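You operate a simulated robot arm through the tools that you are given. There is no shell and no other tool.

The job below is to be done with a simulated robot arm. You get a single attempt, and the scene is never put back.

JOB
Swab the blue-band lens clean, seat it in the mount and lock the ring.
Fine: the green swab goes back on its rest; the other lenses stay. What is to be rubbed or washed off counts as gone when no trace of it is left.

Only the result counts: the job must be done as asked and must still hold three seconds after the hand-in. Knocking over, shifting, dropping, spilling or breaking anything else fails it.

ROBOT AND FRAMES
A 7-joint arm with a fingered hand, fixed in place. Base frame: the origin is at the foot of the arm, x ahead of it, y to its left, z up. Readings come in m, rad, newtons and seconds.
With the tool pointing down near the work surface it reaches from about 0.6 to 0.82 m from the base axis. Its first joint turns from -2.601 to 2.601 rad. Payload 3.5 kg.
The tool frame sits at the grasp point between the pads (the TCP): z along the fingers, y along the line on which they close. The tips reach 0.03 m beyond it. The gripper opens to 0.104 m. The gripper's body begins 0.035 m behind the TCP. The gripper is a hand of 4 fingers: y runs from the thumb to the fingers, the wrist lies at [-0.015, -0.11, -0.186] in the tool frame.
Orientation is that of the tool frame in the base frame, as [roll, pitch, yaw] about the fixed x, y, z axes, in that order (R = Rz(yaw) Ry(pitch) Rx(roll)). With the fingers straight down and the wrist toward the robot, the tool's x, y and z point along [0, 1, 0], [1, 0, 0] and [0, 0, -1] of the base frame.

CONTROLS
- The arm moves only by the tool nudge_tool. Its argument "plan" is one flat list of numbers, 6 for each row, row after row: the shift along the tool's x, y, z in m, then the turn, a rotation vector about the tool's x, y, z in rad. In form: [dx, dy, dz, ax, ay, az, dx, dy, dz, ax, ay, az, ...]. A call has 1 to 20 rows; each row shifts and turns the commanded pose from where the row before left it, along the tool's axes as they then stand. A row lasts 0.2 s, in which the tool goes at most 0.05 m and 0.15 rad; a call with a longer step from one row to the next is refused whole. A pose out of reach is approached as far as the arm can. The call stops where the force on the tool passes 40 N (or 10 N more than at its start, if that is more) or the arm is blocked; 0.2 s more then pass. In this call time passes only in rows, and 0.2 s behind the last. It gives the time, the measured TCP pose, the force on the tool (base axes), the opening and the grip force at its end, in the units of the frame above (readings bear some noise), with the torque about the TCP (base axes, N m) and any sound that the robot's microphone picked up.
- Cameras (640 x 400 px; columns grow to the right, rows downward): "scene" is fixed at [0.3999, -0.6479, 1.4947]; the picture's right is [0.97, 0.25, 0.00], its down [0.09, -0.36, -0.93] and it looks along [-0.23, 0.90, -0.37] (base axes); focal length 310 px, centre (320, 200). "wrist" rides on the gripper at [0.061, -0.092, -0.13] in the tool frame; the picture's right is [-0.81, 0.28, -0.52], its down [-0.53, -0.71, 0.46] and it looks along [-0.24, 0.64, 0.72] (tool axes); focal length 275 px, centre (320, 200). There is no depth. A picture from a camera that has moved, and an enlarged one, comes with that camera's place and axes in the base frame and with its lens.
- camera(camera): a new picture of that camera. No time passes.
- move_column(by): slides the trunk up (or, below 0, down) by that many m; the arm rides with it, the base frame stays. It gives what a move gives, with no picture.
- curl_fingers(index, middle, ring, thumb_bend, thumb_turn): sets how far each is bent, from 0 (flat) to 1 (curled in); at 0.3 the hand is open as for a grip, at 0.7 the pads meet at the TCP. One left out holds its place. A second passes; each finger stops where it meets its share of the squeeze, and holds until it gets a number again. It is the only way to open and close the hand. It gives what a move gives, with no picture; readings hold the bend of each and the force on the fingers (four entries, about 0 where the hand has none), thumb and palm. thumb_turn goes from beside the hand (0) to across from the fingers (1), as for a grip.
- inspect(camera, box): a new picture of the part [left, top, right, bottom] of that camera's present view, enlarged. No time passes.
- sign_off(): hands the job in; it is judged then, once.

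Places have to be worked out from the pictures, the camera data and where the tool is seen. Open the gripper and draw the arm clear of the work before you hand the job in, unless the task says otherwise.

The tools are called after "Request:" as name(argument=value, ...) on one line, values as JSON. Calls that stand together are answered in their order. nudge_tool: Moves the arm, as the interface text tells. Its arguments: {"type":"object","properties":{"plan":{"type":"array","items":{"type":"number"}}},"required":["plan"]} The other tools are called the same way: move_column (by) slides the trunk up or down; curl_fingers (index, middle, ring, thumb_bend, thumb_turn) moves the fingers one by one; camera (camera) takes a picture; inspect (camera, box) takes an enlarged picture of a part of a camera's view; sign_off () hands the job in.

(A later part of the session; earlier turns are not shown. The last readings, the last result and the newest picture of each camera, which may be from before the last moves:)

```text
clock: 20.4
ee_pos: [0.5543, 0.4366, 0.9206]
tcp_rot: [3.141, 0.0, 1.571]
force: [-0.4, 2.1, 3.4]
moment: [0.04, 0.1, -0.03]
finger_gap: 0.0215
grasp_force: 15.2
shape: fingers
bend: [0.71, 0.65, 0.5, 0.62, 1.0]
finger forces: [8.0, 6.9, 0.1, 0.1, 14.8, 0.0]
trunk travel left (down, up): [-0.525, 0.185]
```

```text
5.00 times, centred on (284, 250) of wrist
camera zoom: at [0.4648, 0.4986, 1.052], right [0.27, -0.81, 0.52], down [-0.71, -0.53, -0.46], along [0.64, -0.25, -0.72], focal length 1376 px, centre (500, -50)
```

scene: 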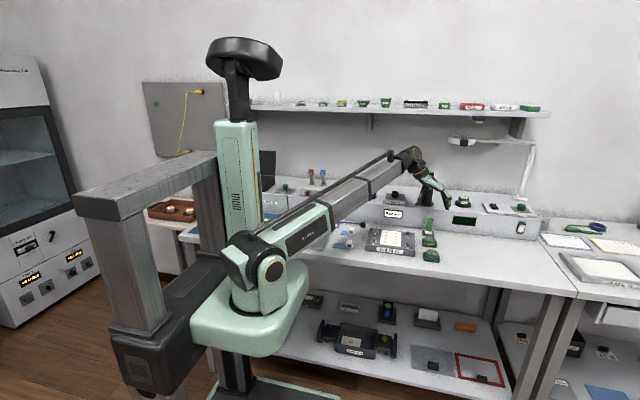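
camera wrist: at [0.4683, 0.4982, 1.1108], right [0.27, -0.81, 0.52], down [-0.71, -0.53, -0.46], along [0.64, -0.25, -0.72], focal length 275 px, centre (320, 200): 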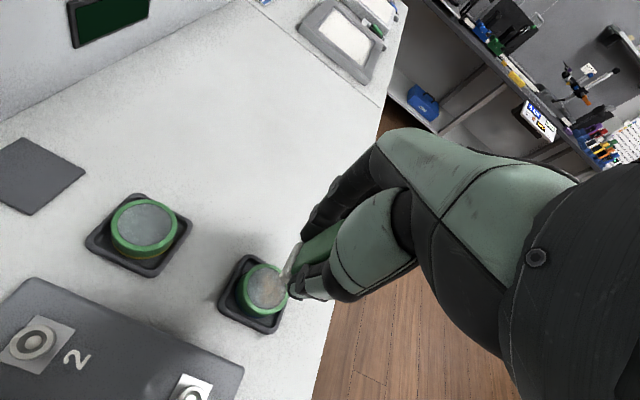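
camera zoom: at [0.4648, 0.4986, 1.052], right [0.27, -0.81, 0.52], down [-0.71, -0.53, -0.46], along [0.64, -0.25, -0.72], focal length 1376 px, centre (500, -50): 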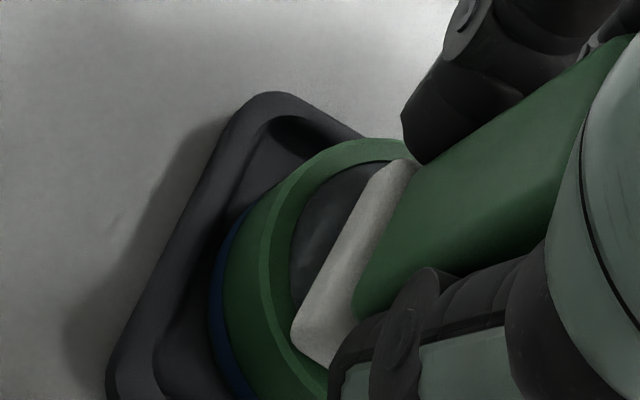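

The index finger's bend changed, so the swab may have turned slightly in the grip. I lift a little to look at both the lens and the swab.

Request:
nudge_tool(plan=[0, 0, -0.01, 0, 0, 0, 0, 0, -0.025, 0, 0, 0, 0.02, 0, -0.025, 0, 0, 0, 0.03, 0, -0.02, 0, 0, 0, 0, 0, 0, 0, 0, 0])

Request:
camera(camera="wrist")

Request:
inspect(camera="scene", box=[390, 190, 486, 250])

Request:
inspect(camera="scene", box=[408, 225, 456, 270])

```text
clock: 21.6
ee_pos: [0.556, 0.486, 1.0019]
tcp_rot: [-3.141, -0.001, 1.568]
force: [0.1, 0.2, -0.7]
moment: [0.0, 0.02, 0.04]
finger_gap: 0.021
grasp_force: 15.1
shape: fingers
bend: [0.71, 0.65, 0.5, 0.62, 1.0]
finger forces: [7.6, 7.0, 0.0, 0.0, 14.7, 0.0]
trunk travel left (down, up): [-0.525, 0.185]
```

```text
taken
camera wrist: at [0.4653, 0.5482, 1.1316], right [0.27, -0.81, 0.52], down [-0.71, -0.53, -0.45], along [0.64, -0.25, -0.72], focal length 275 px, centre (320, 200)
```

wrist: 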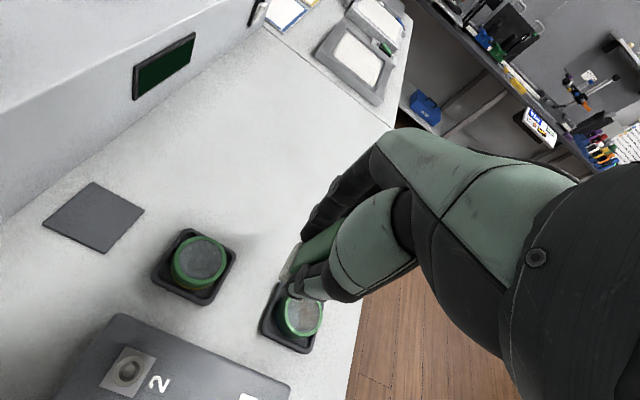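

```text
6.67 times, centred on (438, 220) of scene
camera zoom: at [0.3999, -0.6479, 1.4947], right [0.97, 0.25, 0.0], down [0.09, -0.36, -0.93], along [-0.23, 0.9, -0.37], focal length 2067 px, centre (-467, 67)
```

zoom: 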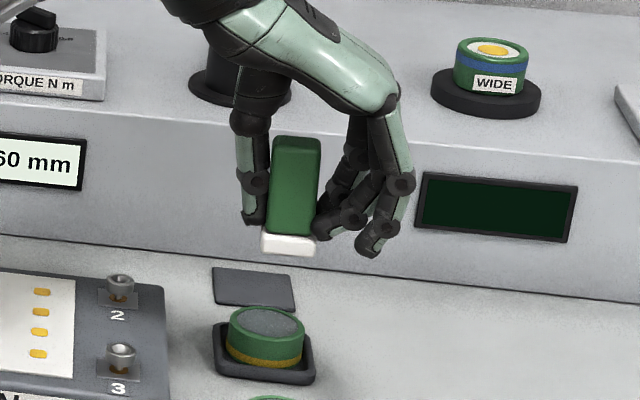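

```text
8.89 times, centred on (432, 248) of scene
camera zoom: at [0.3999, -0.6479, 1.4947], right [0.97, 0.25, 0.0], down [0.09, -0.36, -0.93], along [-0.23, 0.9, -0.37], focal length 2756 px, centre (-676, -222)
```

zoom: 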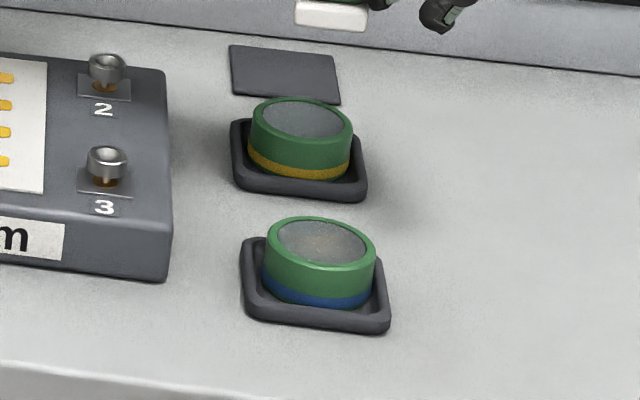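

I zoom on the lens glass and the swab foot from here.

Request:
inspect(camera="wrist", box=[260, 270, 340, 360])

Request:
inspect(camera="wrist", box=[270, 180, 370, 300])

Request:
inspect(camera="scene", box=[420, 242, 444, 262])

```text
4.44 times, centred on (300, 315) of wrist
camera zoom: at [0.4653, 0.5482, 1.1316], right [0.27, -0.81, 0.52], down [-0.71, -0.53, -0.45], along [0.64, -0.25, -0.72], focal length 1224 px, centre (409, -311)
```

zoom: 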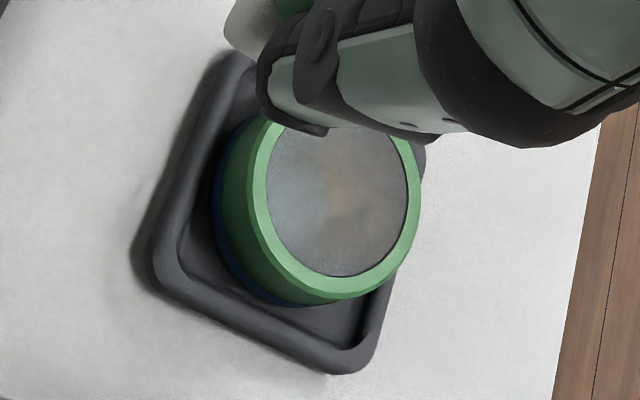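

```text
3.33 times, centred on (320, 240) of wrist
camera zoom: at [0.4653, 0.5482, 1.1316], right [0.27, -0.81, 0.52], down [-0.71, -0.53, -0.45], along [0.64, -0.25, -0.72], focal length 918 px, centre (320, 67)
```

zoom: 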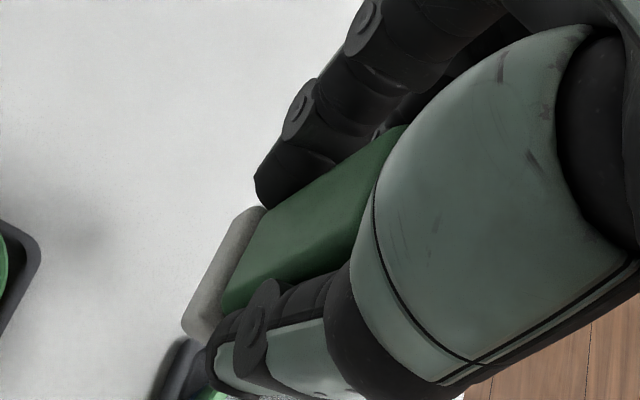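

```text
16.00 times, centred on (432, 252) of scene
camera zoom: at [0.3999, -0.6479, 1.4947], right [0.97, 0.25, 0.0], down [0.09, -0.36, -0.93], along [-0.23, 0.9, -0.37], focal length 4961 px, centre (-1472, -632)
```

zoom: 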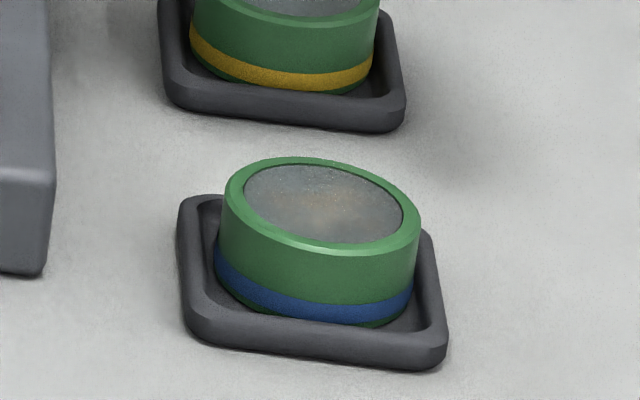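

The smudge is fainter but still there, and the swab is still firmly held. I return to the glass and continue rubbing with more strokes.

Request:
nudge_tool(plan=[-0.03, 0, 0.02, 0, 0, 0, -0.02, 0, 0.025, 0, 0, 0, 0, 0, 0.025, 0, 0, 0, 0, 0, 0.006, 0, 0, 0, 0, 0, 0.004, 0, 0, 0, 0, 0, 0, 0, 0, 0])

```text
clock: 23.0
ee_pos: [0.5556, 0.4362, 0.9214]
tcp_rot: [-3.139, -0.001, 1.569]
force: [0.1, 0.5, 2.4]
moment: [0.01, 0.04, -0.03]
finger_gap: 0.0214
grasp_force: 14.3
shape: fingers
bend: [0.71, 0.65, 0.5, 0.62, 1.0]
finger forces: [7.7, 7.1, 0.0, 0.0, 14.7, 0.1]
trunk travel left (down, up): [-0.525, 0.185]
```

Contact is 2.4 N; I add half a millimetre of press and rub in a raster along the closing direction, which the grip resists best.

Request:
nudge_tool(plan=[-0.004, 0, 0.0005, 0, 0, 0, 0, 0.004, 0, 0, 0, 0, 0, -0.008, 0, 0, 0, 0, 0, 0.008, 0, 0, 0, 0, 0, -0.004, 0, 0, 0, 0, 0.004, 0, 0, 0, 0, 0, 0, 0.004, 0, 0, 0, 0, 0, -0.008, 0, 0, 0, 0, 0, 0.008, 0, 0, 0, 0, 0, -0.004, 0, 0, 0, 0, 0.004, 0, 0, 0, 0, 0, 0, 0.004, 0, 0, 0, 0, 0, -0.008, 0, 0, 0, 0, 0, 0.008, 0, 0, 0, 0, 0, -0.004, 0, 0, 0, 0, -0.004, 0, 0, 0, 0, 0, 0, 0, 0, 0, 0, 0])

Request:
inspect(camera="scene", box=[400, 210, 464, 262])

Request:
inspect(camera="wrist", box=[220, 210, 348, 290])

```text
clock: 26.6
ee_pos: [0.5543, 0.4371, 0.9211]
tcp_rot: [-3.14, 0.0, 1.569]
force: [-0.3, 2.0, 2.1]
moment: [0.02, 0.08, -0.01]
finger_gap: 0.0213
grasp_force: 14.8
shape: fingers
bend: [0.71, 0.65, 0.5, 0.62, 1.0]
finger forces: [7.7, 7.2, 0.1, 0.0, 14.9, 0.0]
trunk travel left (down, up): [-0.525, 0.185]
```

```text
7.69 times, centred on (432, 236) of scene
camera zoom: at [0.3999, -0.6479, 1.4947], right [0.97, 0.25, 0.0], down [0.09, -0.36, -0.93], along [-0.23, 0.9, -0.37], focal length 2385 px, centre (-542, -77)
```

zoom: 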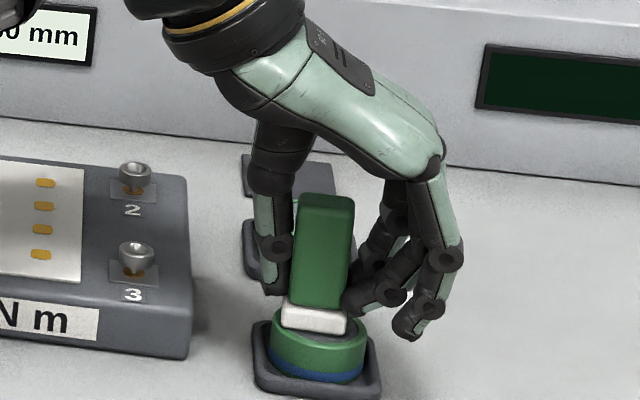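

```text
5.00 times, centred on (284, 250) of wrist
camera zoom: at [0.4652, 0.4987, 1.0519], right [0.27, -0.81, 0.52], down [-0.71, -0.53, -0.46], along [0.64, -0.25, -0.72], focal length 1376 px, centre (500, -50)
```

zoom: 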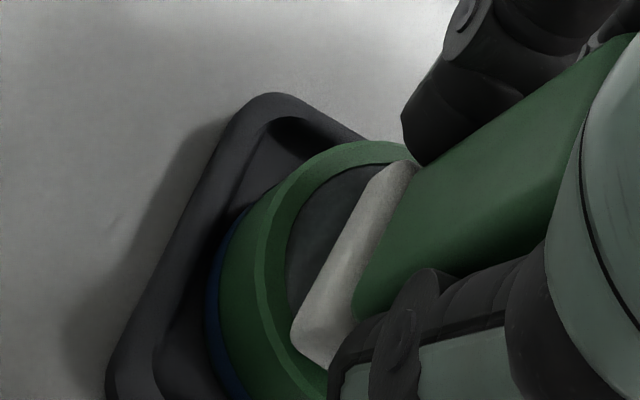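

Grip and lens are both stable. I repeat the raster with slightly more press, then lift to look.

Request:
nudge_tool(plan=[-0.005, 0, 0.0005, 0, 0, 0, 0, 0.004, 0, 0, 0, 0, 0, -0.008, 0, 0, 0, 0, 0, 0.008, 0, 0, 0, 0, 0, -0.004, 0, 0, 0, 0, 0.005, 0, 0, 0, 0, 0, 0, 0.005, 0, 0, 0, 0, 0, -0.01, 0, 0, 0, 0, 0, 0.01, 0, 0, 0, 0, 0, -0.005, 0, 0, 0, 0, 0.005, 0, 0, 0, 0, 0, 0, 0.004, 0, 0, 0, 0, 0, -0.008, 0, 0, 0, 0, 0, 0.008, 0, 0, 0, 0, 0, -0.004, 0, 0, 0, 0, -0.005, 0, 0, 0, 0, 0, 0, 0.004, 0, 0, 0, 0, 0, -0.008, 0, 0, 0, 0, 0, 0.004, 0, 0, 0, 0, 0, 0, 0, 0, 0, 0])

Request:
nudge_tool(plan=[0, 0, -0.012, 0, 0, 0, 0, 0, -0.025, 0, 0, 0, 0.02, 0, -0.025, 0, 0, 0, 0.03, 0, -0.02, 0, 0, 0, 0.03, 0, 0, 0, 0, 0, 0, 0, 0, 0, 0, 0])

Request:
inspect(camera="wrist", box=[260, 290, 370, 390])

Request:
inspect(camera="scene", box=[416, 226, 448, 262])

```text
clock: 30.8
ee_pos: [0.5548, 0.4369, 0.919]
tcp_rot: [3.14, 0.0, 1.571]
force: [0.0, 0.2, 2.3]
moment: [0.01, 0.09, -0.05]
finger_gap: 0.0214
grasp_force: 15.0
shape: fingers
bend: [0.71, 0.65, 0.5, 0.62, 1.0]
finger forces: [7.5, 7.1, 0.0, 0.0, 15.2, 0.1]
trunk travel left (down, up): [-0.525, 0.185]
```

```text
clock: 32.2
ee_pos: [0.5552, 0.5185, 1.0013]
tcp_rot: [-3.142, 0.0, 1.568]
force: [-0.9, 0.5, 0.5]
moment: [0.0, 0.01, 0.01]
finger_gap: 0.0215
grasp_force: 14.6
shape: fingers
bend: [0.71, 0.65, 0.5, 0.62, 1.0]
finger forces: [7.5, 7.2, 0.1, 0.0, 14.8, 0.0]
trunk travel left (down, up): [-0.525, 0.185]
```

```text
4.00 times, centred on (315, 340) of wrist
camera zoom: at [0.4649, 0.5793, 1.1327], right [0.27, -0.81, 0.52], down [-0.71, -0.53, -0.46], along [0.64, -0.25, -0.72], focal length 1101 px, centre (340, -360)
```

zoom: 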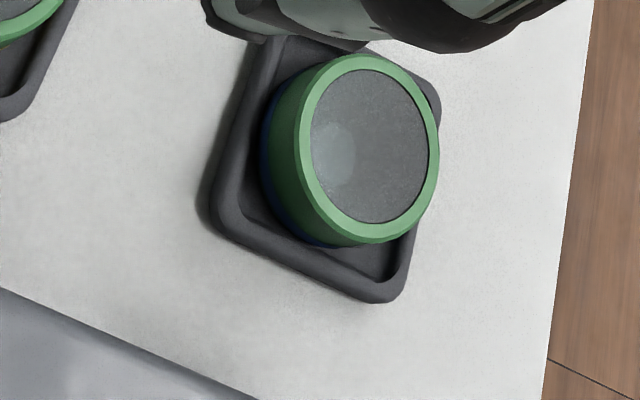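

```text
11.11 times, centred on (432, 244) of scene
camera zoom: at [0.3999, -0.6479, 1.4947], right [0.97, 0.25, 0.0], down [0.09, -0.36, -0.93], along [-0.23, 0.9, -0.37], focal length 3445 px, centre (-924, -289)
```

zoom: 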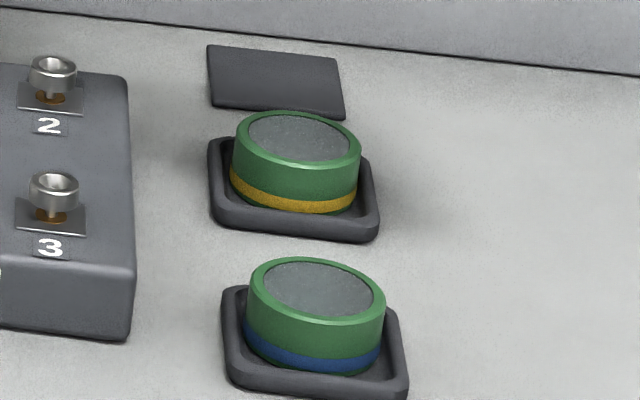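

The brown film has disappeared; a pale spot remains that may be only a reflection. I compare with the amber lens and look at the glass more closely.

Request:
inspect(camera="wrist", box=[325, 345, 375, 385])

Request:
camera(camera="wrist")

Request:
inspect(camera="scene", box=[422, 244, 442, 258])

```text
10.00 times, centred on (350, 365) of wrist
camera zoom: at [0.4649, 0.5793, 1.1327], right [0.27, -0.81, 0.52], down [-0.71, -0.53, -0.46], along [0.64, -0.25, -0.72], focal length 2753 px, centre (20, -1450)
```

zoom: 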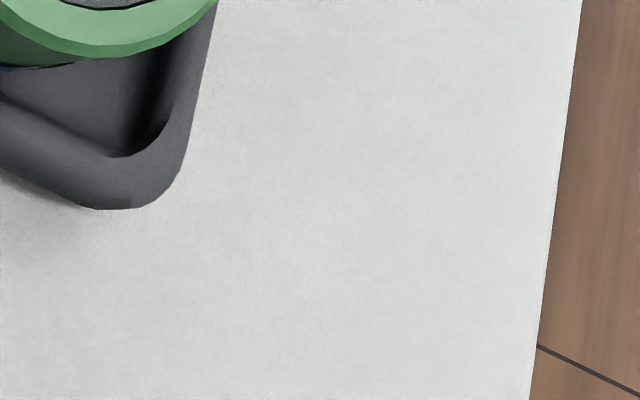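

```text
taken
camera wrist: at [0.4649, 0.5793, 1.1327], right [0.27, -0.81, 0.52], down [-0.71, -0.53, -0.46], along [0.64, -0.25, -0.72], focal length 275 px, centre (320, 200)
```

wrist: 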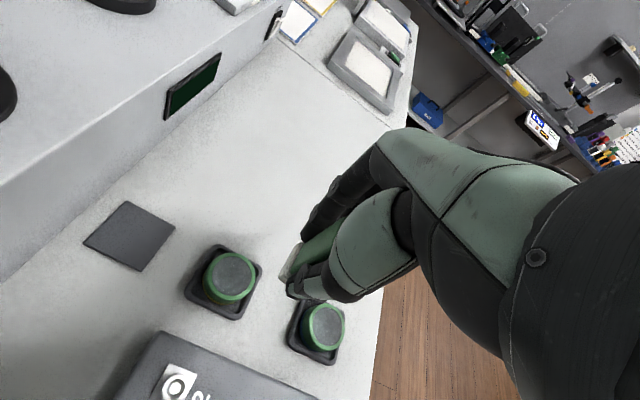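

```text
16.00 times, centred on (432, 251) of scene
camera zoom: at [0.3999, -0.6479, 1.4947], right [0.97, 0.25, 0.0], down [0.09, -0.36, -0.93], along [-0.23, 0.9, -0.37], focal length 4961 px, centre (-1472, -616)
```

zoom: 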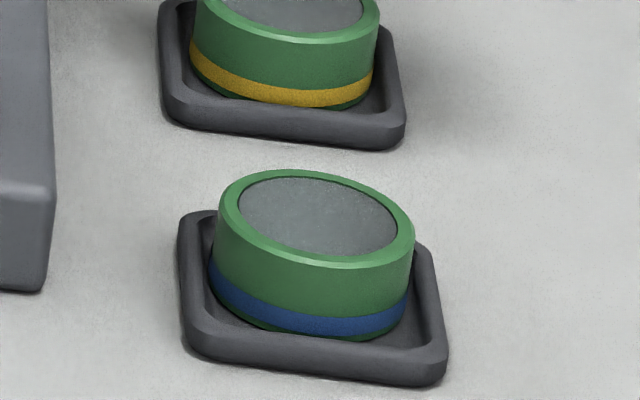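

I compare both glasses at the same magnification.

Request:
inspect(camera="wrist", box=[292, 300, 356, 350])

Request:
inspect(camera="wrist", box=[196, 250, 260, 300])

```text
8.00 times, centred on (324, 325) of wrist
camera zoom: at [0.4649, 0.5793, 1.1327], right [0.27, -0.81, 0.52], down [-0.71, -0.53, -0.46], along [0.64, -0.25, -0.72], focal length 2202 px, centre (288, -800)
```

zoom: 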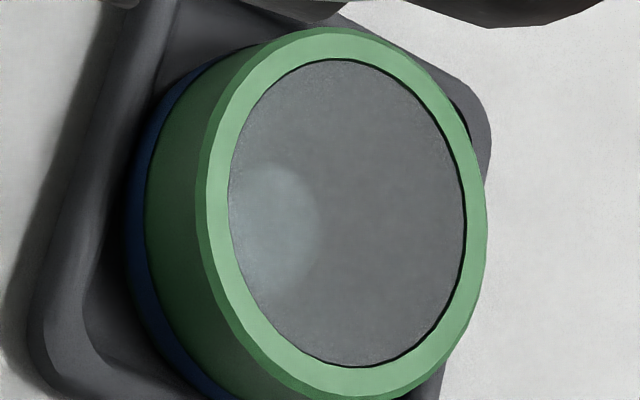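

```text
8.00 times, centred on (228, 275) of wrist
camera zoom: at [0.4649, 0.5793, 1.1327], right [0.27, -0.81, 0.52], down [-0.71, -0.53, -0.46], along [0.64, -0.25, -0.72], focal length 2202 px, centre (1056, -400)
```

zoom: 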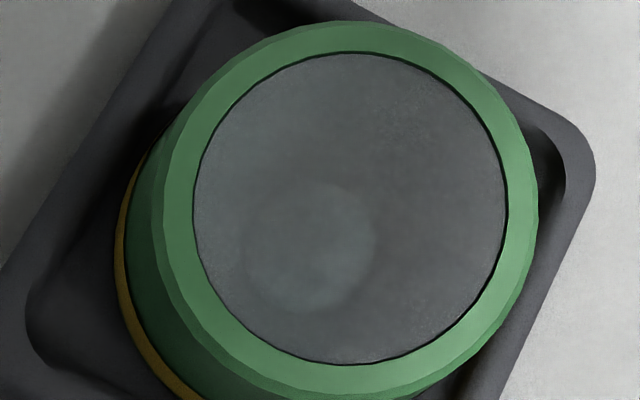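

The pale spot also shows on the amber lens, so it is only a reflection and the glass looks clean. To be safe against an invisible remnant I do one more rubbing round, including the edges.

Request:
nudge_tool(plan=[-0.03, 0, 0, 0, 0, 0, -0.03, 0, 0.02, 0, 0, 0, -0.02, 0, 0.025, 0, 0, 0, 0, 0, 0.025, 0, 0, 0, 0, 0, 0.008, 0, 0, 0, 0, 0, 0.004, 0, 0, 0, 0, 0, 0, 0, 0, 0])

Request:
nudge_tool(plan=[-0.006, 0, 0, 0, 0, 0, 0, 0.004, 0, 0, 0, 0, 0, -0.008, 0, 0, 0, 0, 0, 0.008, 0, 0, 0, 0, 0, -0.004, 0, 0, 0, 0, 0.006, 0, 0, 0, 0, 0, 0, 0.006, 0, 0, 0, 0, 0, -0.012, 0, 0, 0, 0, 0, 0.012, 0, 0, 0, 0, 0, -0.006, 0, 0, 0, 0, 0.006, 0, 0, 0, 0, 0, 0, 0.004, 0, 0, 0, 0, 0, -0.008, 0, 0, 0, 0, 0, 0.008, 0, 0, 0, 0, 0, -0.004, 0, 0, 0, 0, -0.006, 0, 0, 0, 0, 0, 0, 0.004, 0, 0, 0, 0, 0, -0.008, 0, 0, 0, 0, 0, 0.004, 0, 0, 0, 0, 0, 0, 0, 0, 0, 0])

Request:
nudge_tool(plan=[0, 0, -0.012, 0, 0, 0, 0, 0, -0.025, 0, 0, 0, 0.02, 0, -0.025, 0, 0, 0, 0.03, 0, -0.02, 0, 0, 0, 0.03, 0, 0, 0, 0, 0, 0, 0, 0, 0, 0, 0])

Request:
inspect(camera="wrist", box=[292, 300, 356, 350])

Request:
inspect(camera="scene", box=[390, 180, 486, 262])

Request:
camera(camera="wrist")

```text
clock: 33.8
ee_pos: [0.5553, 0.4363, 0.9208]
tcp_rot: [3.141, 0.0, 1.568]
force: [0.2, 0.3, 2.0]
moment: [-0.01, 0.05, -0.02]
finger_gap: 0.0213
grasp_force: 14.8
shape: fingers
bend: [0.71, 0.65, 0.5, 0.62, 1.0]
finger forces: [7.6, 7.2, 0.0, 0.1, 14.6, 0.0]
trunk travel left (down, up): [-0.525, 0.185]
```

```text
clock: 38.0
ee_pos: [0.5554, 0.4366, 0.9203]
tcp_rot: [-3.141, 0.0, 1.569]
force: [-0.1, -0.7, 0.3]
moment: [0.01, -0.01, -0.03]
finger_gap: 0.0214
grasp_force: 14.8
shape: fingers
bend: [0.71, 0.65, 0.5, 0.62, 1.0]
finger forces: [7.4, 7.1, 0.0, 0.0, 14.9, 0.0]
trunk travel left (down, up): [-0.525, 0.185]
```

```text
clock: 39.4
ee_pos: [0.5556, 0.5164, 1.0028]
tcp_rot: [3.141, 0.0, 1.568]
force: [0.1, -0.5, 0.2]
moment: [-0.01, -0.05, 0.0]
finger_gap: 0.0212
grasp_force: 14.7
shape: fingers
bend: [0.71, 0.65, 0.5, 0.62, 1.0]
finger forces: [7.6, 7.1, 0.1, 0.0, 14.7, 0.0]
trunk travel left (down, up): [-0.525, 0.185]
```

```text
8.00 times, centred on (324, 325) of wrist
camera zoom: at [0.4649, 0.5788, 1.1337], right [0.27, -0.81, 0.52], down [-0.71, -0.53, -0.46], along [0.64, -0.25, -0.72], focal length 2202 px, centre (288, -800)
```

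zoom: 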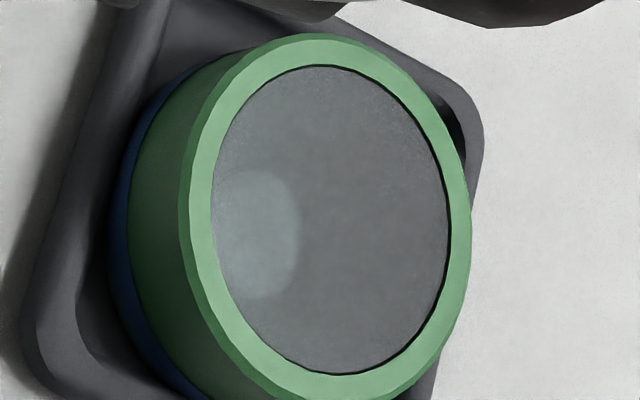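

```text
4.88 times, centred on (438, 221) of scene
camera zoom: at [0.3999, -0.6479, 1.4947], right [0.97, 0.25, 0.0], down [0.09, -0.36, -0.93], along [-0.23, 0.9, -0.37], focal length 1512 px, centre (-256, 98)
```

zoom: 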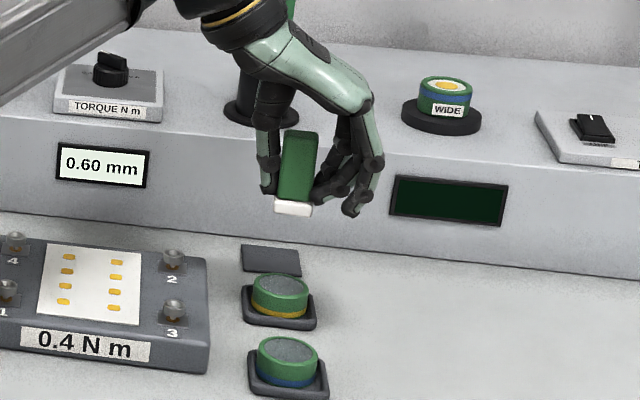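

```text
taken
camera wrist: at [0.4649, 0.5788, 1.1337], right [0.27, -0.81, 0.52], down [-0.71, -0.53, -0.46], along [0.64, -0.25, -0.72], focal length 275 px, centre (320, 200)
```

wrist: 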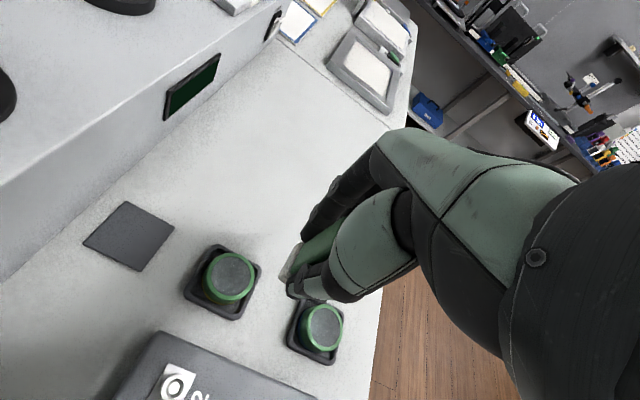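

The glass is uniformly clean now. I carry the swab back above its rest plate (centre ≈ (0.555, 0.636)).

Request:
nudge_tool(plan=[0.03, 0.0005, 0, 0, 0, 0, 0.03, 0.0005, 0, 0, 0, 0, 0.03, 0.0005, 0, 0, 0, 0, 0.0305, 0.0005, 0, 0, 0, 0, 0, 0, 0.03, 0, 0, 0, 0, 0, 0.03, 0, 0, 0, 0, 0, 0, 0, 0, 0])

Request:
inspect(camera="wrist", box=[200, 190, 360, 320])

Request:
inspect(camera="scene", box=[390, 190, 470, 240])

```text
clock: 41.0
ee_pos: [0.5586, 0.6362, 0.9403]
tcp_rot: [3.141, -0.001, 1.569]
force: [0.2, 0.2, -0.9]
moment: [0.0, 0.02, 0.0]
finger_gap: 0.0216
grasp_force: 14.1
shape: fingers
bend: [0.71, 0.65, 0.5, 0.62, 1.0]
finger forces: [7.5, 7.2, 0.0, 0.0, 14.6, 0.0]
trunk travel left (down, up): [-0.525, 0.185]
```

```text
3.08 times, centred on (280, 255) of wrist
camera zoom: at [0.4675, 0.699, 1.0724], right [0.27, -0.81, 0.52], down [-0.71, -0.53, -0.46], along [0.64, -0.25, -0.72], focal length 847 px, centre (443, 31)
```

zoom: 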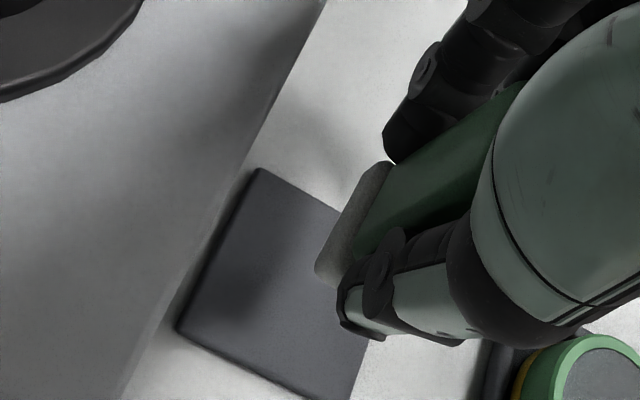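

```text
8.00 times, centred on (430, 215) of scene
camera zoom: at [0.3999, -0.6479, 1.4947], right [0.97, 0.25, 0.0], down [0.09, -0.36, -0.93], along [-0.23, 0.9, -0.37], focal length 2480 px, centre (-560, 80)
```

zoom: 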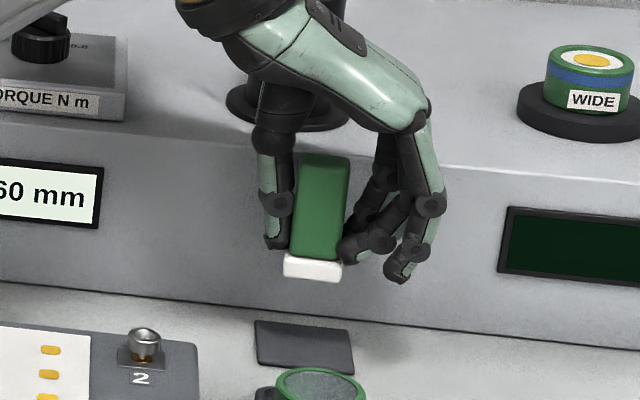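

The foot is over the plate centre within about a millimetre. I lower to just above the plate, then creep to contact.

Request:
nudge_tool(plan=[0, 0, 0.02, 0, 0, 0, 0, 0, 0.015, 0, 0, 0, 0, 0, 0.005, 0, 0, 0, 0, 0, 0, 0, 0, 0])

Request:
nudge_tool(plan=[0, 0, 0.0015, 0, 0, 0, 0, 0, 0.0015, 0, 0, 0, 0, 0, 0, 0, 0, 0])

Request:
inspect(camera="scene", box=[390, 190, 470, 240])

```text
clock: 42.0
ee_pos: [0.5585, 0.6378, 0.9026]
tcp_rot: [-3.14, -0.002, 1.566]
force: [-0.3, 0.4, -1.1]
moment: [-0.01, -0.02, -0.01]
finger_gap: 0.0213
grasp_force: 14.2
shape: fingers
bend: [0.71, 0.65, 0.5, 0.62, 1.0]
finger forces: [7.5, 7.2, 0.0, 0.0, 14.6, 0.1]
trunk travel left (down, up): [-0.525, 0.185]
```

```text
clock: 42.8
ee_pos: [0.5586, 0.6373, 0.8998]
tcp_rot: [3.141, -0.001, 1.568]
force: [-0.3, -0.3, -0.4]
moment: [-0.03, 0.01, 0.0]
finger_gap: 0.0212
grasp_force: 14.5
shape: fingers
bend: [0.71, 0.65, 0.5, 0.62, 1.0]
finger forces: [7.4, 7.1, 0.0, 0.0, 14.6, 0.0]
trunk travel left (down, up): [-0.525, 0.185]
```

```text
8.00 times, centred on (430, 215) of scene
camera zoom: at [0.3999, -0.6479, 1.4947], right [0.97, 0.25, 0.0], down [0.09, -0.36, -0.93], along [-0.23, 0.9, -0.37], focal length 2480 px, centre (-560, 80)
```

zoom: 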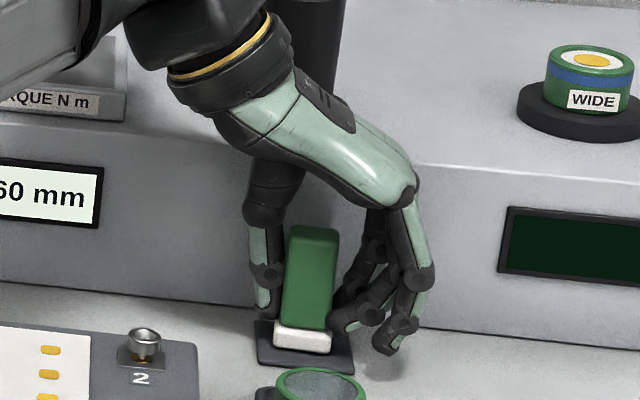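

No contact force yet; I creep a bit further down in 1 mm steps.

Request:
nudge_tool(plan=[0, 0, 0.001, 0, 0, 0, 0, 0, 0, 0, 0, 0])

Request:
nudge_tool(plan=[0, 0, 0.001, 0, 0, 0, 0, 0, 0, 0, 0, 0])

Request:
nudge_tool(plan=[0, 0, 0.001, 0, 0, 0, 0, 0, 0, 0, 0, 0])

```text
clock: 43.4
ee_pos: [0.5588, 0.6374, 0.8971]
tcp_rot: [-3.141, -0.001, 1.568]
force: [0.1, -0.2, 0.1]
moment: [0.01, -0.02, 0.01]
finger_gap: 0.0216
grasp_force: 14.9
shape: fingers
bend: [0.71, 0.65, 0.5, 0.62, 1.0]
finger forces: [7.5, 7.0, 0.0, 0.0, 14.6, 0.1]
trunk travel left (down, up): [-0.525, 0.185]
```

```text
clock: 44.0
ee_pos: [0.5577, 0.6373, 0.8973]
tcp_rot: [3.14, -0.001, 1.567]
force: [1.8, -0.5, 3.1]
moment: [0.0, 0.04, 0.0]
finger_gap: 0.0216
grasp_force: 14.4
shape: fingers
bend: [0.71, 0.65, 0.5, 0.62, 1.0]
finger forces: [7.9, 7.5, 0.0, 0.0, 14.6, 0.1]
trunk travel left (down, up): [-0.525, 0.185]
```

```text
clock: 44.6
ee_pos: [0.558, 0.6368, 0.8973]
tcp_rot: [3.141, 0.001, 1.571]
force: [1.3, -0.7, 9.9]
moment: [0.04, 0.08, 0.02]
finger_gap: 0.0215
grasp_force: 15.5
shape: fingers
bend: [0.71, 0.65, 0.5, 0.62, 1.0]
finger forces: [8.3, 8.4, 0.0, 0.1, 14.7, 0.0]
trunk travel left (down, up): [-0.525, 0.185]
```

The foot is seated at about 10 N; I back off 1 mm to relieve it and then open the fingers in stages.

Request:
nudge_tool(plan=[0, 0, -0.001, 0, 0, 0, 0, 0, 0, 0, 0, 0])

Request:
curl_fingers(index=0.56, middle=0.56, thumb_bend=0.56)

Request:
curl_fingers(index=0.3, middle=0.3, ring=0.3, thumb_bend=0.3)

Request:
inspect(camera="scene", box=[390, 190, 470, 240])

```text
clock: 45.2
ee_pos: [0.5568, 0.6373, 0.8974]
tcp_rot: [-3.14, 0.0, 1.569]
force: [2.0, 0.2, 6.0]
moment: [0.02, 0.01, 0.01]
finger_gap: 0.0215
grasp_force: 15.0
shape: fingers
bend: [0.71, 0.65, 0.5, 0.62, 1.0]
finger forces: [8.2, 8.0, 0.0, 0.1, 14.4, 0.0]
trunk travel left (down, up): [-0.525, 0.185]
```

```text
clock: 46.2
ee_pos: [0.5577, 0.6371, 0.8962]
tcp_rot: [-3.14, 0.0, 1.569]
force: [0.0, -0.8, -0.5]
moment: [0.04, 0.03, -0.02]
finger_gap: 0.036
grasp_force: 0.1
shape: fingers
bend: [0.56, 0.56, 0.5, 0.56, 1.0]
finger forces: [0.0, 0.0, 0.0, 0.1, 0.0, 0.1]
trunk travel left (down, up): [-0.525, 0.185]
```

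```text
clock: 47.2
ee_pos: [0.5583, 0.6371, 0.8972]
tcp_rot: [-3.14, -0.001, 1.568]
force: [0.4, -1.0, -0.4]
moment: [0.03, -0.01, -0.03]
finger_gap: 0.1023
grasp_force: 0.1
shape: fingers
bend: [0.3, 0.3, 0.3, 0.3, 0.98]
finger forces: [0.0, 0.1, 0.0, 0.0, 0.0, 0.1]
trunk travel left (down, up): [-0.525, 0.185]
```

```text
8.00 times, centred on (430, 215) of scene
camera zoom: at [0.3999, -0.6479, 1.4947], right [0.97, 0.25, 0.0], down [0.09, -0.36, -0.93], along [-0.23, 0.9, -0.37], focal length 2480 px, centre (-560, 80)
```

zoom: 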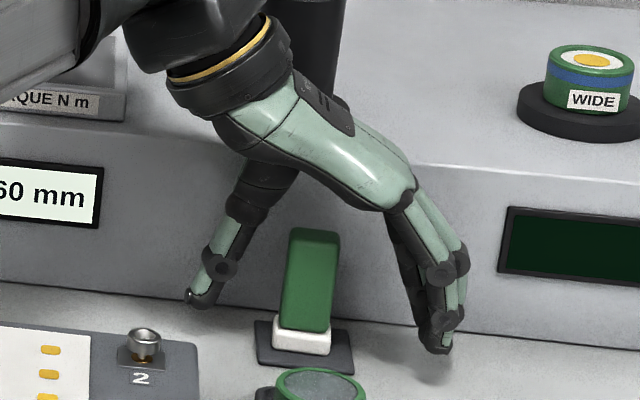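

The swab stands upright alone on its rest. I raise the open hand straight up and look at everything.

Request:
nudge_tool(plan=[0, 0, -0.02, 0, 0, 0, 0, 0, -0.03, 0, 0, 0, 0, 0, -0.03, 0, 0, 0, 0, 0, -0.03, 0, 0, 0, 0, 0, 0, 0, 0, 0])

Request:
camera(camera="wrist")

Request:
inspect(camera="scene", box=[390, 205, 470, 265])

```text
clock: 48.4
ee_pos: [0.5596, 0.6363, 1.0064]
tcp_rot: [3.141, -0.001, 1.567]
force: [0.0, -0.4, -0.7]
moment: [0.02, -0.02, 0.0]
finger_gap: 0.1027
grasp_force: 0.1
shape: fingers
bend: [0.3, 0.3, 0.3, 0.3, 0.98]
finger forces: [0.0, 0.0, 0.0, 0.1, 0.1, 0.0]
trunk travel left (down, up): [-0.525, 0.185]
```

```text
taken
camera wrist: at [0.468, 0.6988, 1.138], right [0.27, -0.81, 0.52], down [-0.71, -0.53, -0.45], along [0.64, -0.25, -0.72], focal length 275 px, centre (320, 200)
```

wrist: 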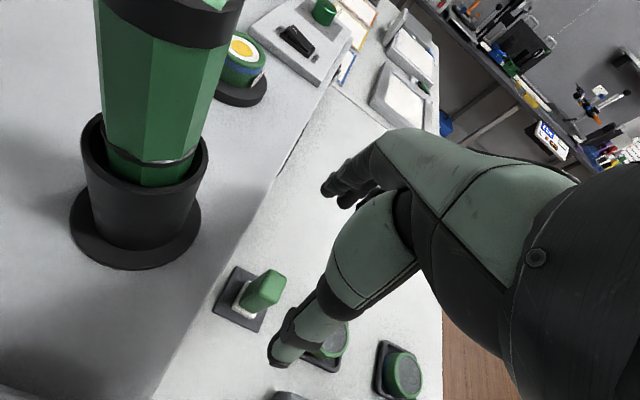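

```text
6.67 times, centred on (430, 235) of scene
camera zoom: at [0.3999, -0.6479, 1.4947], right [0.97, 0.25, 0.0], down [0.09, -0.36, -0.93], along [-0.23, 0.9, -0.37], focal length 2067 px, centre (-413, -33)
```

zoom: 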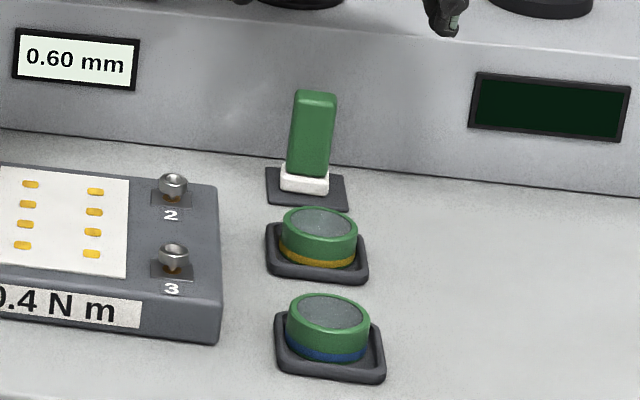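

The swab is back on its rest, upright. Before picking up the lens I inspect the mount: I raise the hand, move it toward −x, and turn it to face the mount.

Request:
nudge_tool(plan=[0, 0, -0.05, 0, 0, 0, 0, 0, -0.05, 0, 0, 0, 0, 0, -0.03, 0, 0, 0, 0, -0.045, 0, 0, 0, 0, 0, -0.045, 0, 0, 0, 0, 0, -0.045, 0, 0, 0, 0, 0, -0.045, 0, 0, 0, 0, 0, -0.045, 0, 0, 0, 0, 0, -0.045, 0, 0, 0, 0, 0, -0.04, 0, 0, 0, 0, 0, 0, 0, 0, 0, 0])

Request:
nudge_tool(plan=[0, 0, 0, 0, 0, -0.15, 0, 0, 0, 0, 0, -0.15, 0, 0, 0, 0, 0, -0.15, 0, 0, 0, 0, 0, -0.15, 0, 0, 0, 0, 0, -0.15, 0, 0, 0, 0, 0, -0.15, 0, 0, 0, 0, 0, -0.15, 0, 0, 0, 0, 0, -0.15, 0, 0, 0, 0, 0, -0.15, 0, 0, 0, 0, 0, -0.15, 0, 0, 0, 0, 0, 0])

Request:
camera(camera="wrist")

Request:
camera(camera="scene")

```text
clock: 50.8
ee_pos: [0.2478, 0.6368, 1.138]
tcp_rot: [-3.142, 0.0, 1.566]
force: [0.0, 0.9, 0.0]
moment: [0.0, -0.03, 0.03]
finger_gap: 0.1027
grasp_force: 0.1
shape: fingers
bend: [0.3, 0.3, 0.3, 0.3, 0.98]
finger forces: [0.0, 0.0, 0.0, 0.0, 0.1, 0.1]
trunk travel left (down, up): [-0.525, 0.185]
```

```text
clock: 53.2
ee_pos: [0.2485, 0.6393, 1.1375]
tcp_rot: [3.141, 0.001, 3.07]
force: [-0.2, 0.6, 0.2]
moment: [0.01, 0.01, 0.01]
finger_gap: 0.1026
grasp_force: 0.0
shape: fingers
bend: [0.3, 0.3, 0.3, 0.3, 0.98]
finger forces: [0.0, 0.0, 0.1, 0.0, 0.0, 0.1]
trunk travel left (down, up): [-0.525, 0.185]
```

```text
taken
camera wrist: at [0.1813, 0.5515, 1.2682], right [0.83, 0.22, 0.52], down [0.48, -0.75, -0.46], along [0.29, 0.63, -0.72], focal length 275 px, centre (320, 200)
```

wrist: 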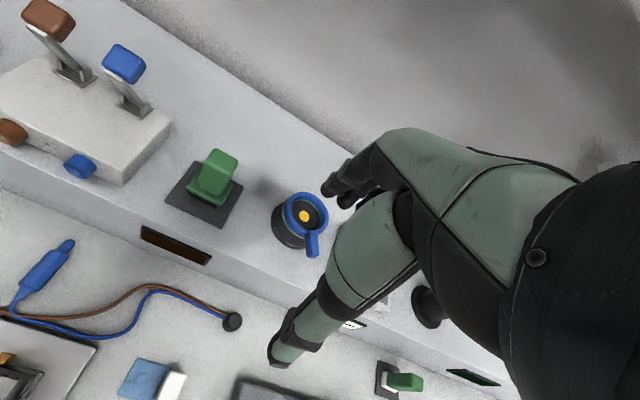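

```text
taken
```

scene: 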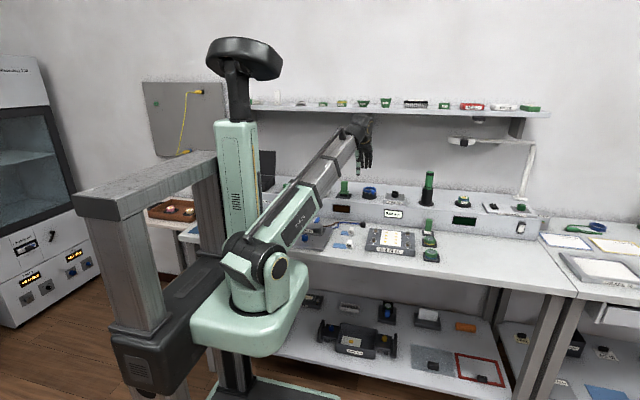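

The mount shows at (305, 213) in the wrist view; I zoom in for the ring, lever and any markings.

Request:
inspect(camera="wrist", box=[260, 180, 340, 265])

Request:
inspect(camera="scene", box=[350, 175, 390, 205])

Request:
inspect(camera="wrist", box=[0, 0, 280, 300])

```text
4.71 times, centred on (300, 222) of wrist
camera zoom: at [0.1813, 0.5515, 1.2682], right [0.83, 0.22, 0.52], down [0.48, -0.75, -0.46], along [0.29, 0.63, -0.72], focal length 1295 px, centre (414, 94)
```

zoom: 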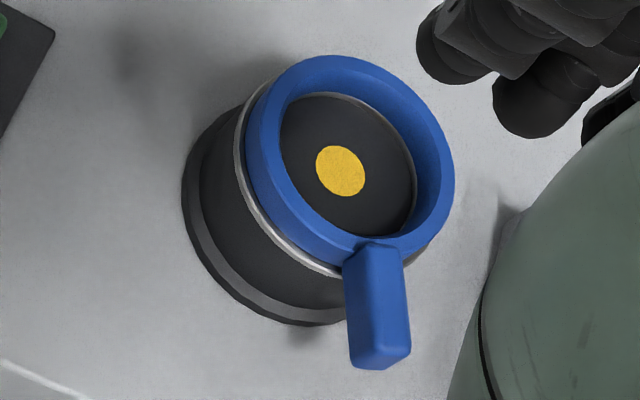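

```text
13.33 times, centred on (370, 190) of scene
camera zoom: at [0.3999, -0.6479, 1.4947], right [0.97, 0.25, 0.0], down [0.09, -0.36, -0.93], along [-0.23, 0.9, -0.37], focal length 4134 px, centre (-347, 333)
```

zoom: 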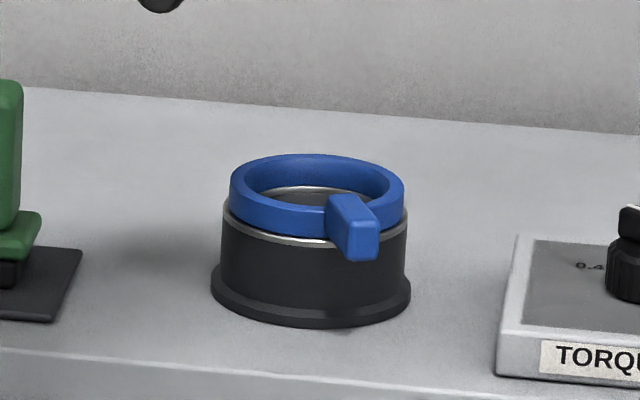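

```text
1.33 times, centred on (140, 150) of wrist
camera zoom: at [0.1813, 0.5515, 1.2682], right [0.83, 0.22, 0.52], down [0.48, -0.75, -0.46], along [0.29, 0.63, -0.72], focal length 367 px, centre (560, 267)
```

zoom: 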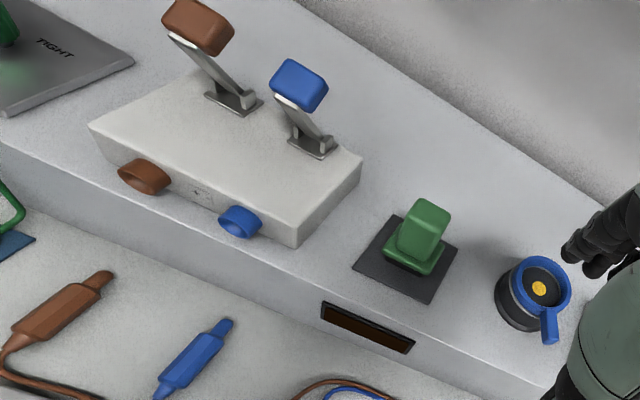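

The mount's bore (≈52 mm) lies inside the blue ring with top near z 0.985 at about (0.283, 0.763), the floor roughly 8–10 mm below, and the lever points to about −59°. Now I turn the hand to a diagonal heading and go above the cleaned lens.

Request:
nudge_tool(plan=[0, 0, 0, 0, 0, 0.15, 0, 0, 0, 0, 0, 0.15, 0, 0, 0, 0, 0, 0.15, 0, 0, 0, 0, 0, 0.15, 0, 0, 0, 0, 0, 0.15, -0.0397, 0.0102, 0.0098, 0, 0, 0, -0.0397, 0.0102, 0.0098, 0, 0, 0, -0.0397, 0.0102, 0.0098, 0, 0, 0, -0.0397, 0.0102, 0.0098, 0, 0, 0, -0.0397, 0.0102, 0.0098, 0, 0, 0, -0.0397, 0.0102, 0.0098, 0, 0, 0, -0.0397, 0.0102, 0.0098, 0, 0, 0, -0.0397, 0.0102, 0.0098, 0, 0, 0, -0.0397, 0.0102, 0.0098, 0, 0, 0, 0, 0, 0, 0, 0, 0])

Request:
curl_fingers(index=0.42, middle=0.42, ring=0.3, thumb_bend=0.42)

Request:
camera(camera="wrist")

Request:
camera(camera="scene")

```text
clock: 56.4
ee_pos: [0.5588, 0.4381, 1.0479]
tcp_rot: [-3.141, -0.001, 2.318]
force: [0.7, 0.0, 0.0]
moment: [-0.03, -0.04, 0.01]
finger_gap: 0.1032
grasp_force: 0.0
shape: fingers
bend: [0.3, 0.3, 0.3, 0.3, 0.98]
finger forces: [0.0, 0.0, 0.0, 0.0, 0.0, 0.0]
trunk travel left (down, up): [-0.525, 0.185]
```

```text
clock: 57.4
ee_pos: [0.5577, 0.4387, 1.0486]
tcp_rot: [3.141, 0.0, 2.318]
force: [-0.5, 0.5, -0.5]
moment: [-0.01, -0.01, 0.0]
finger_gap: 0.0732
grasp_force: 0.2
shape: fingers
bend: [0.42, 0.42, 0.3, 0.42, 0.99]
finger forces: [0.1, 0.0, 0.0, 0.1, 0.0, 0.0]
trunk travel left (down, up): [-0.525, 0.185]
```

```text
taken
camera wrist: at [0.4503, 0.4216, 1.1797], right [0.75, -0.41, 0.52], down [-0.16, -0.88, -0.46], along [0.64, 0.26, -0.72], focal length 275 px, centre (320, 200)
```

wrist: 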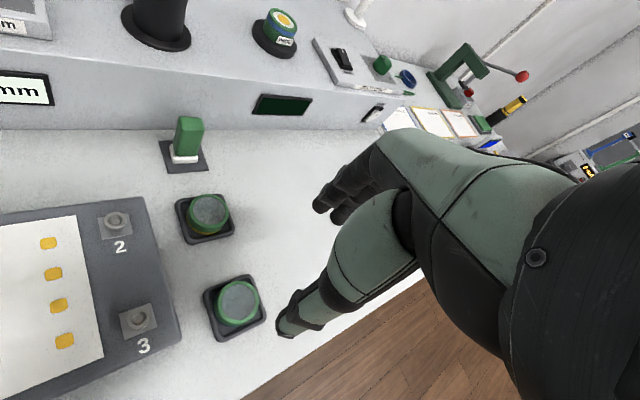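

```text
taken
```

scene: 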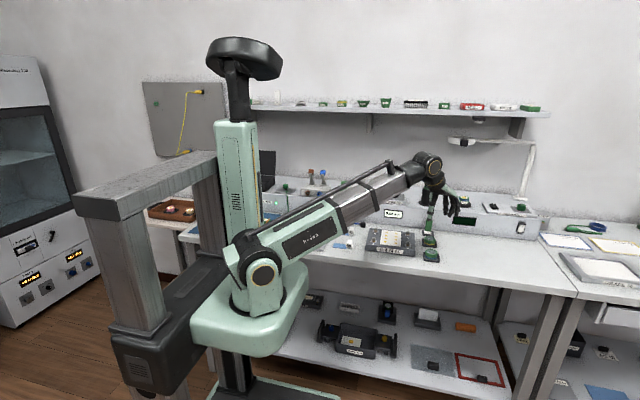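

I zoom in on the lens from here to fix its centre.

Request:
inspect(camera="wrist", box=[190, 265, 290, 345])

Request:
inspect(camera="wrist", box=[160, 180, 320, 300])

```text
5.00 times, centred on (240, 305) of wrist
camera zoom: at [0.4503, 0.4216, 1.1797], right [0.75, -0.41, 0.52], down [-0.16, -0.88, -0.46], along [0.64, 0.26, -0.72], focal length 1376 px, centre (720, -325)
```

zoom: 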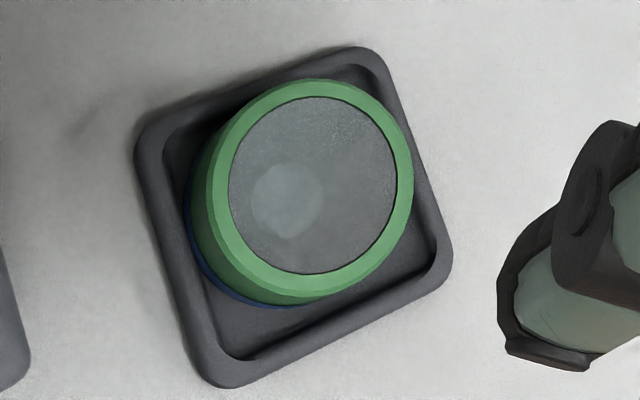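

```text
3.33 times, centred on (240, 240) of wrist
camera zoom: at [0.4503, 0.4216, 1.1797], right [0.75, -0.41, 0.52], down [-0.16, -0.88, -0.46], along [0.64, 0.26, -0.72], focal length 918 px, centre (587, 67)
```

zoom: 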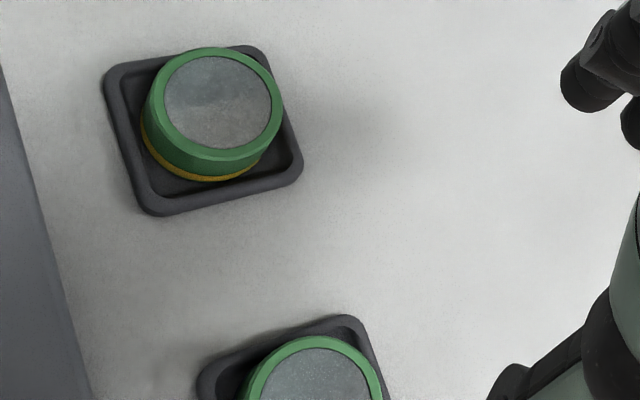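

The lens centre is at (0.5527, 0.4362), 2 mm from its tray's centre. I align the fingers over it and lower part-way.

Request:
nudge_tool(plan=[0.0071, -0.0035, 0.03, 0, 0, 0, 0, 0, 0.03, 0, 0, 0, 0, 0, 0.03, 0, 0, 0, 0, 0, 0.025, 0, 0, 0, 0, 0, 0, 0, 0, 0])

Request:
camera(camera="wrist")

Request:
inspect(camera="scene", box=[390, 205, 486, 265])

```text
clock: 58.6
ee_pos: [0.5504, 0.4409, 0.9357]
tcp_rot: [-3.14, 0.001, 2.318]
force: [0.3, 0.7, -1.1]
moment: [0.02, -0.01, 0.01]
finger_gap: 0.0731
grasp_force: 0.0
shape: fingers
bend: [0.42, 0.42, 0.3, 0.42, 0.99]
finger forces: [0.0, 0.0, 0.0, 0.0, 0.0, 0.0]
trunk travel left (down, up): [-0.525, 0.185]
```

```text
taken
camera wrist: at [0.4427, 0.4241, 1.0652], right [0.75, -0.41, 0.52], down [-0.16, -0.88, -0.46], along [0.64, 0.26, -0.72], focal length 275 px, centre (320, 200)
```

wrist: 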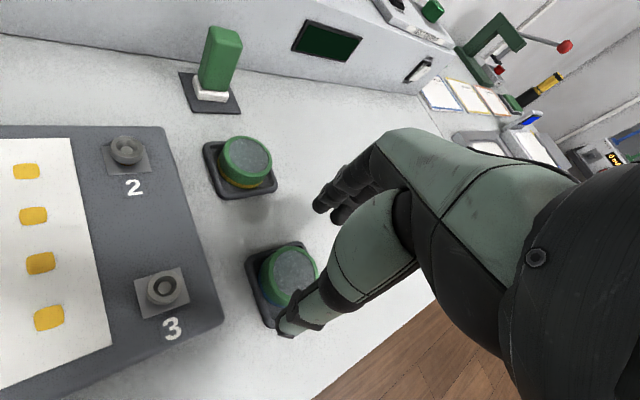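

```text
6.67 times, centred on (438, 235) of scene
camera zoom: at [0.3999, -0.6479, 1.4947], right [0.97, 0.25, 0.0], down [0.09, -0.36, -0.93], along [-0.23, 0.9, -0.37], focal length 2067 px, centre (-467, -33)
```

zoom: 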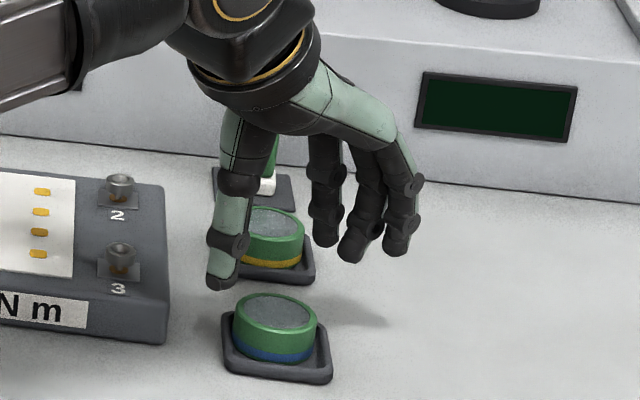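

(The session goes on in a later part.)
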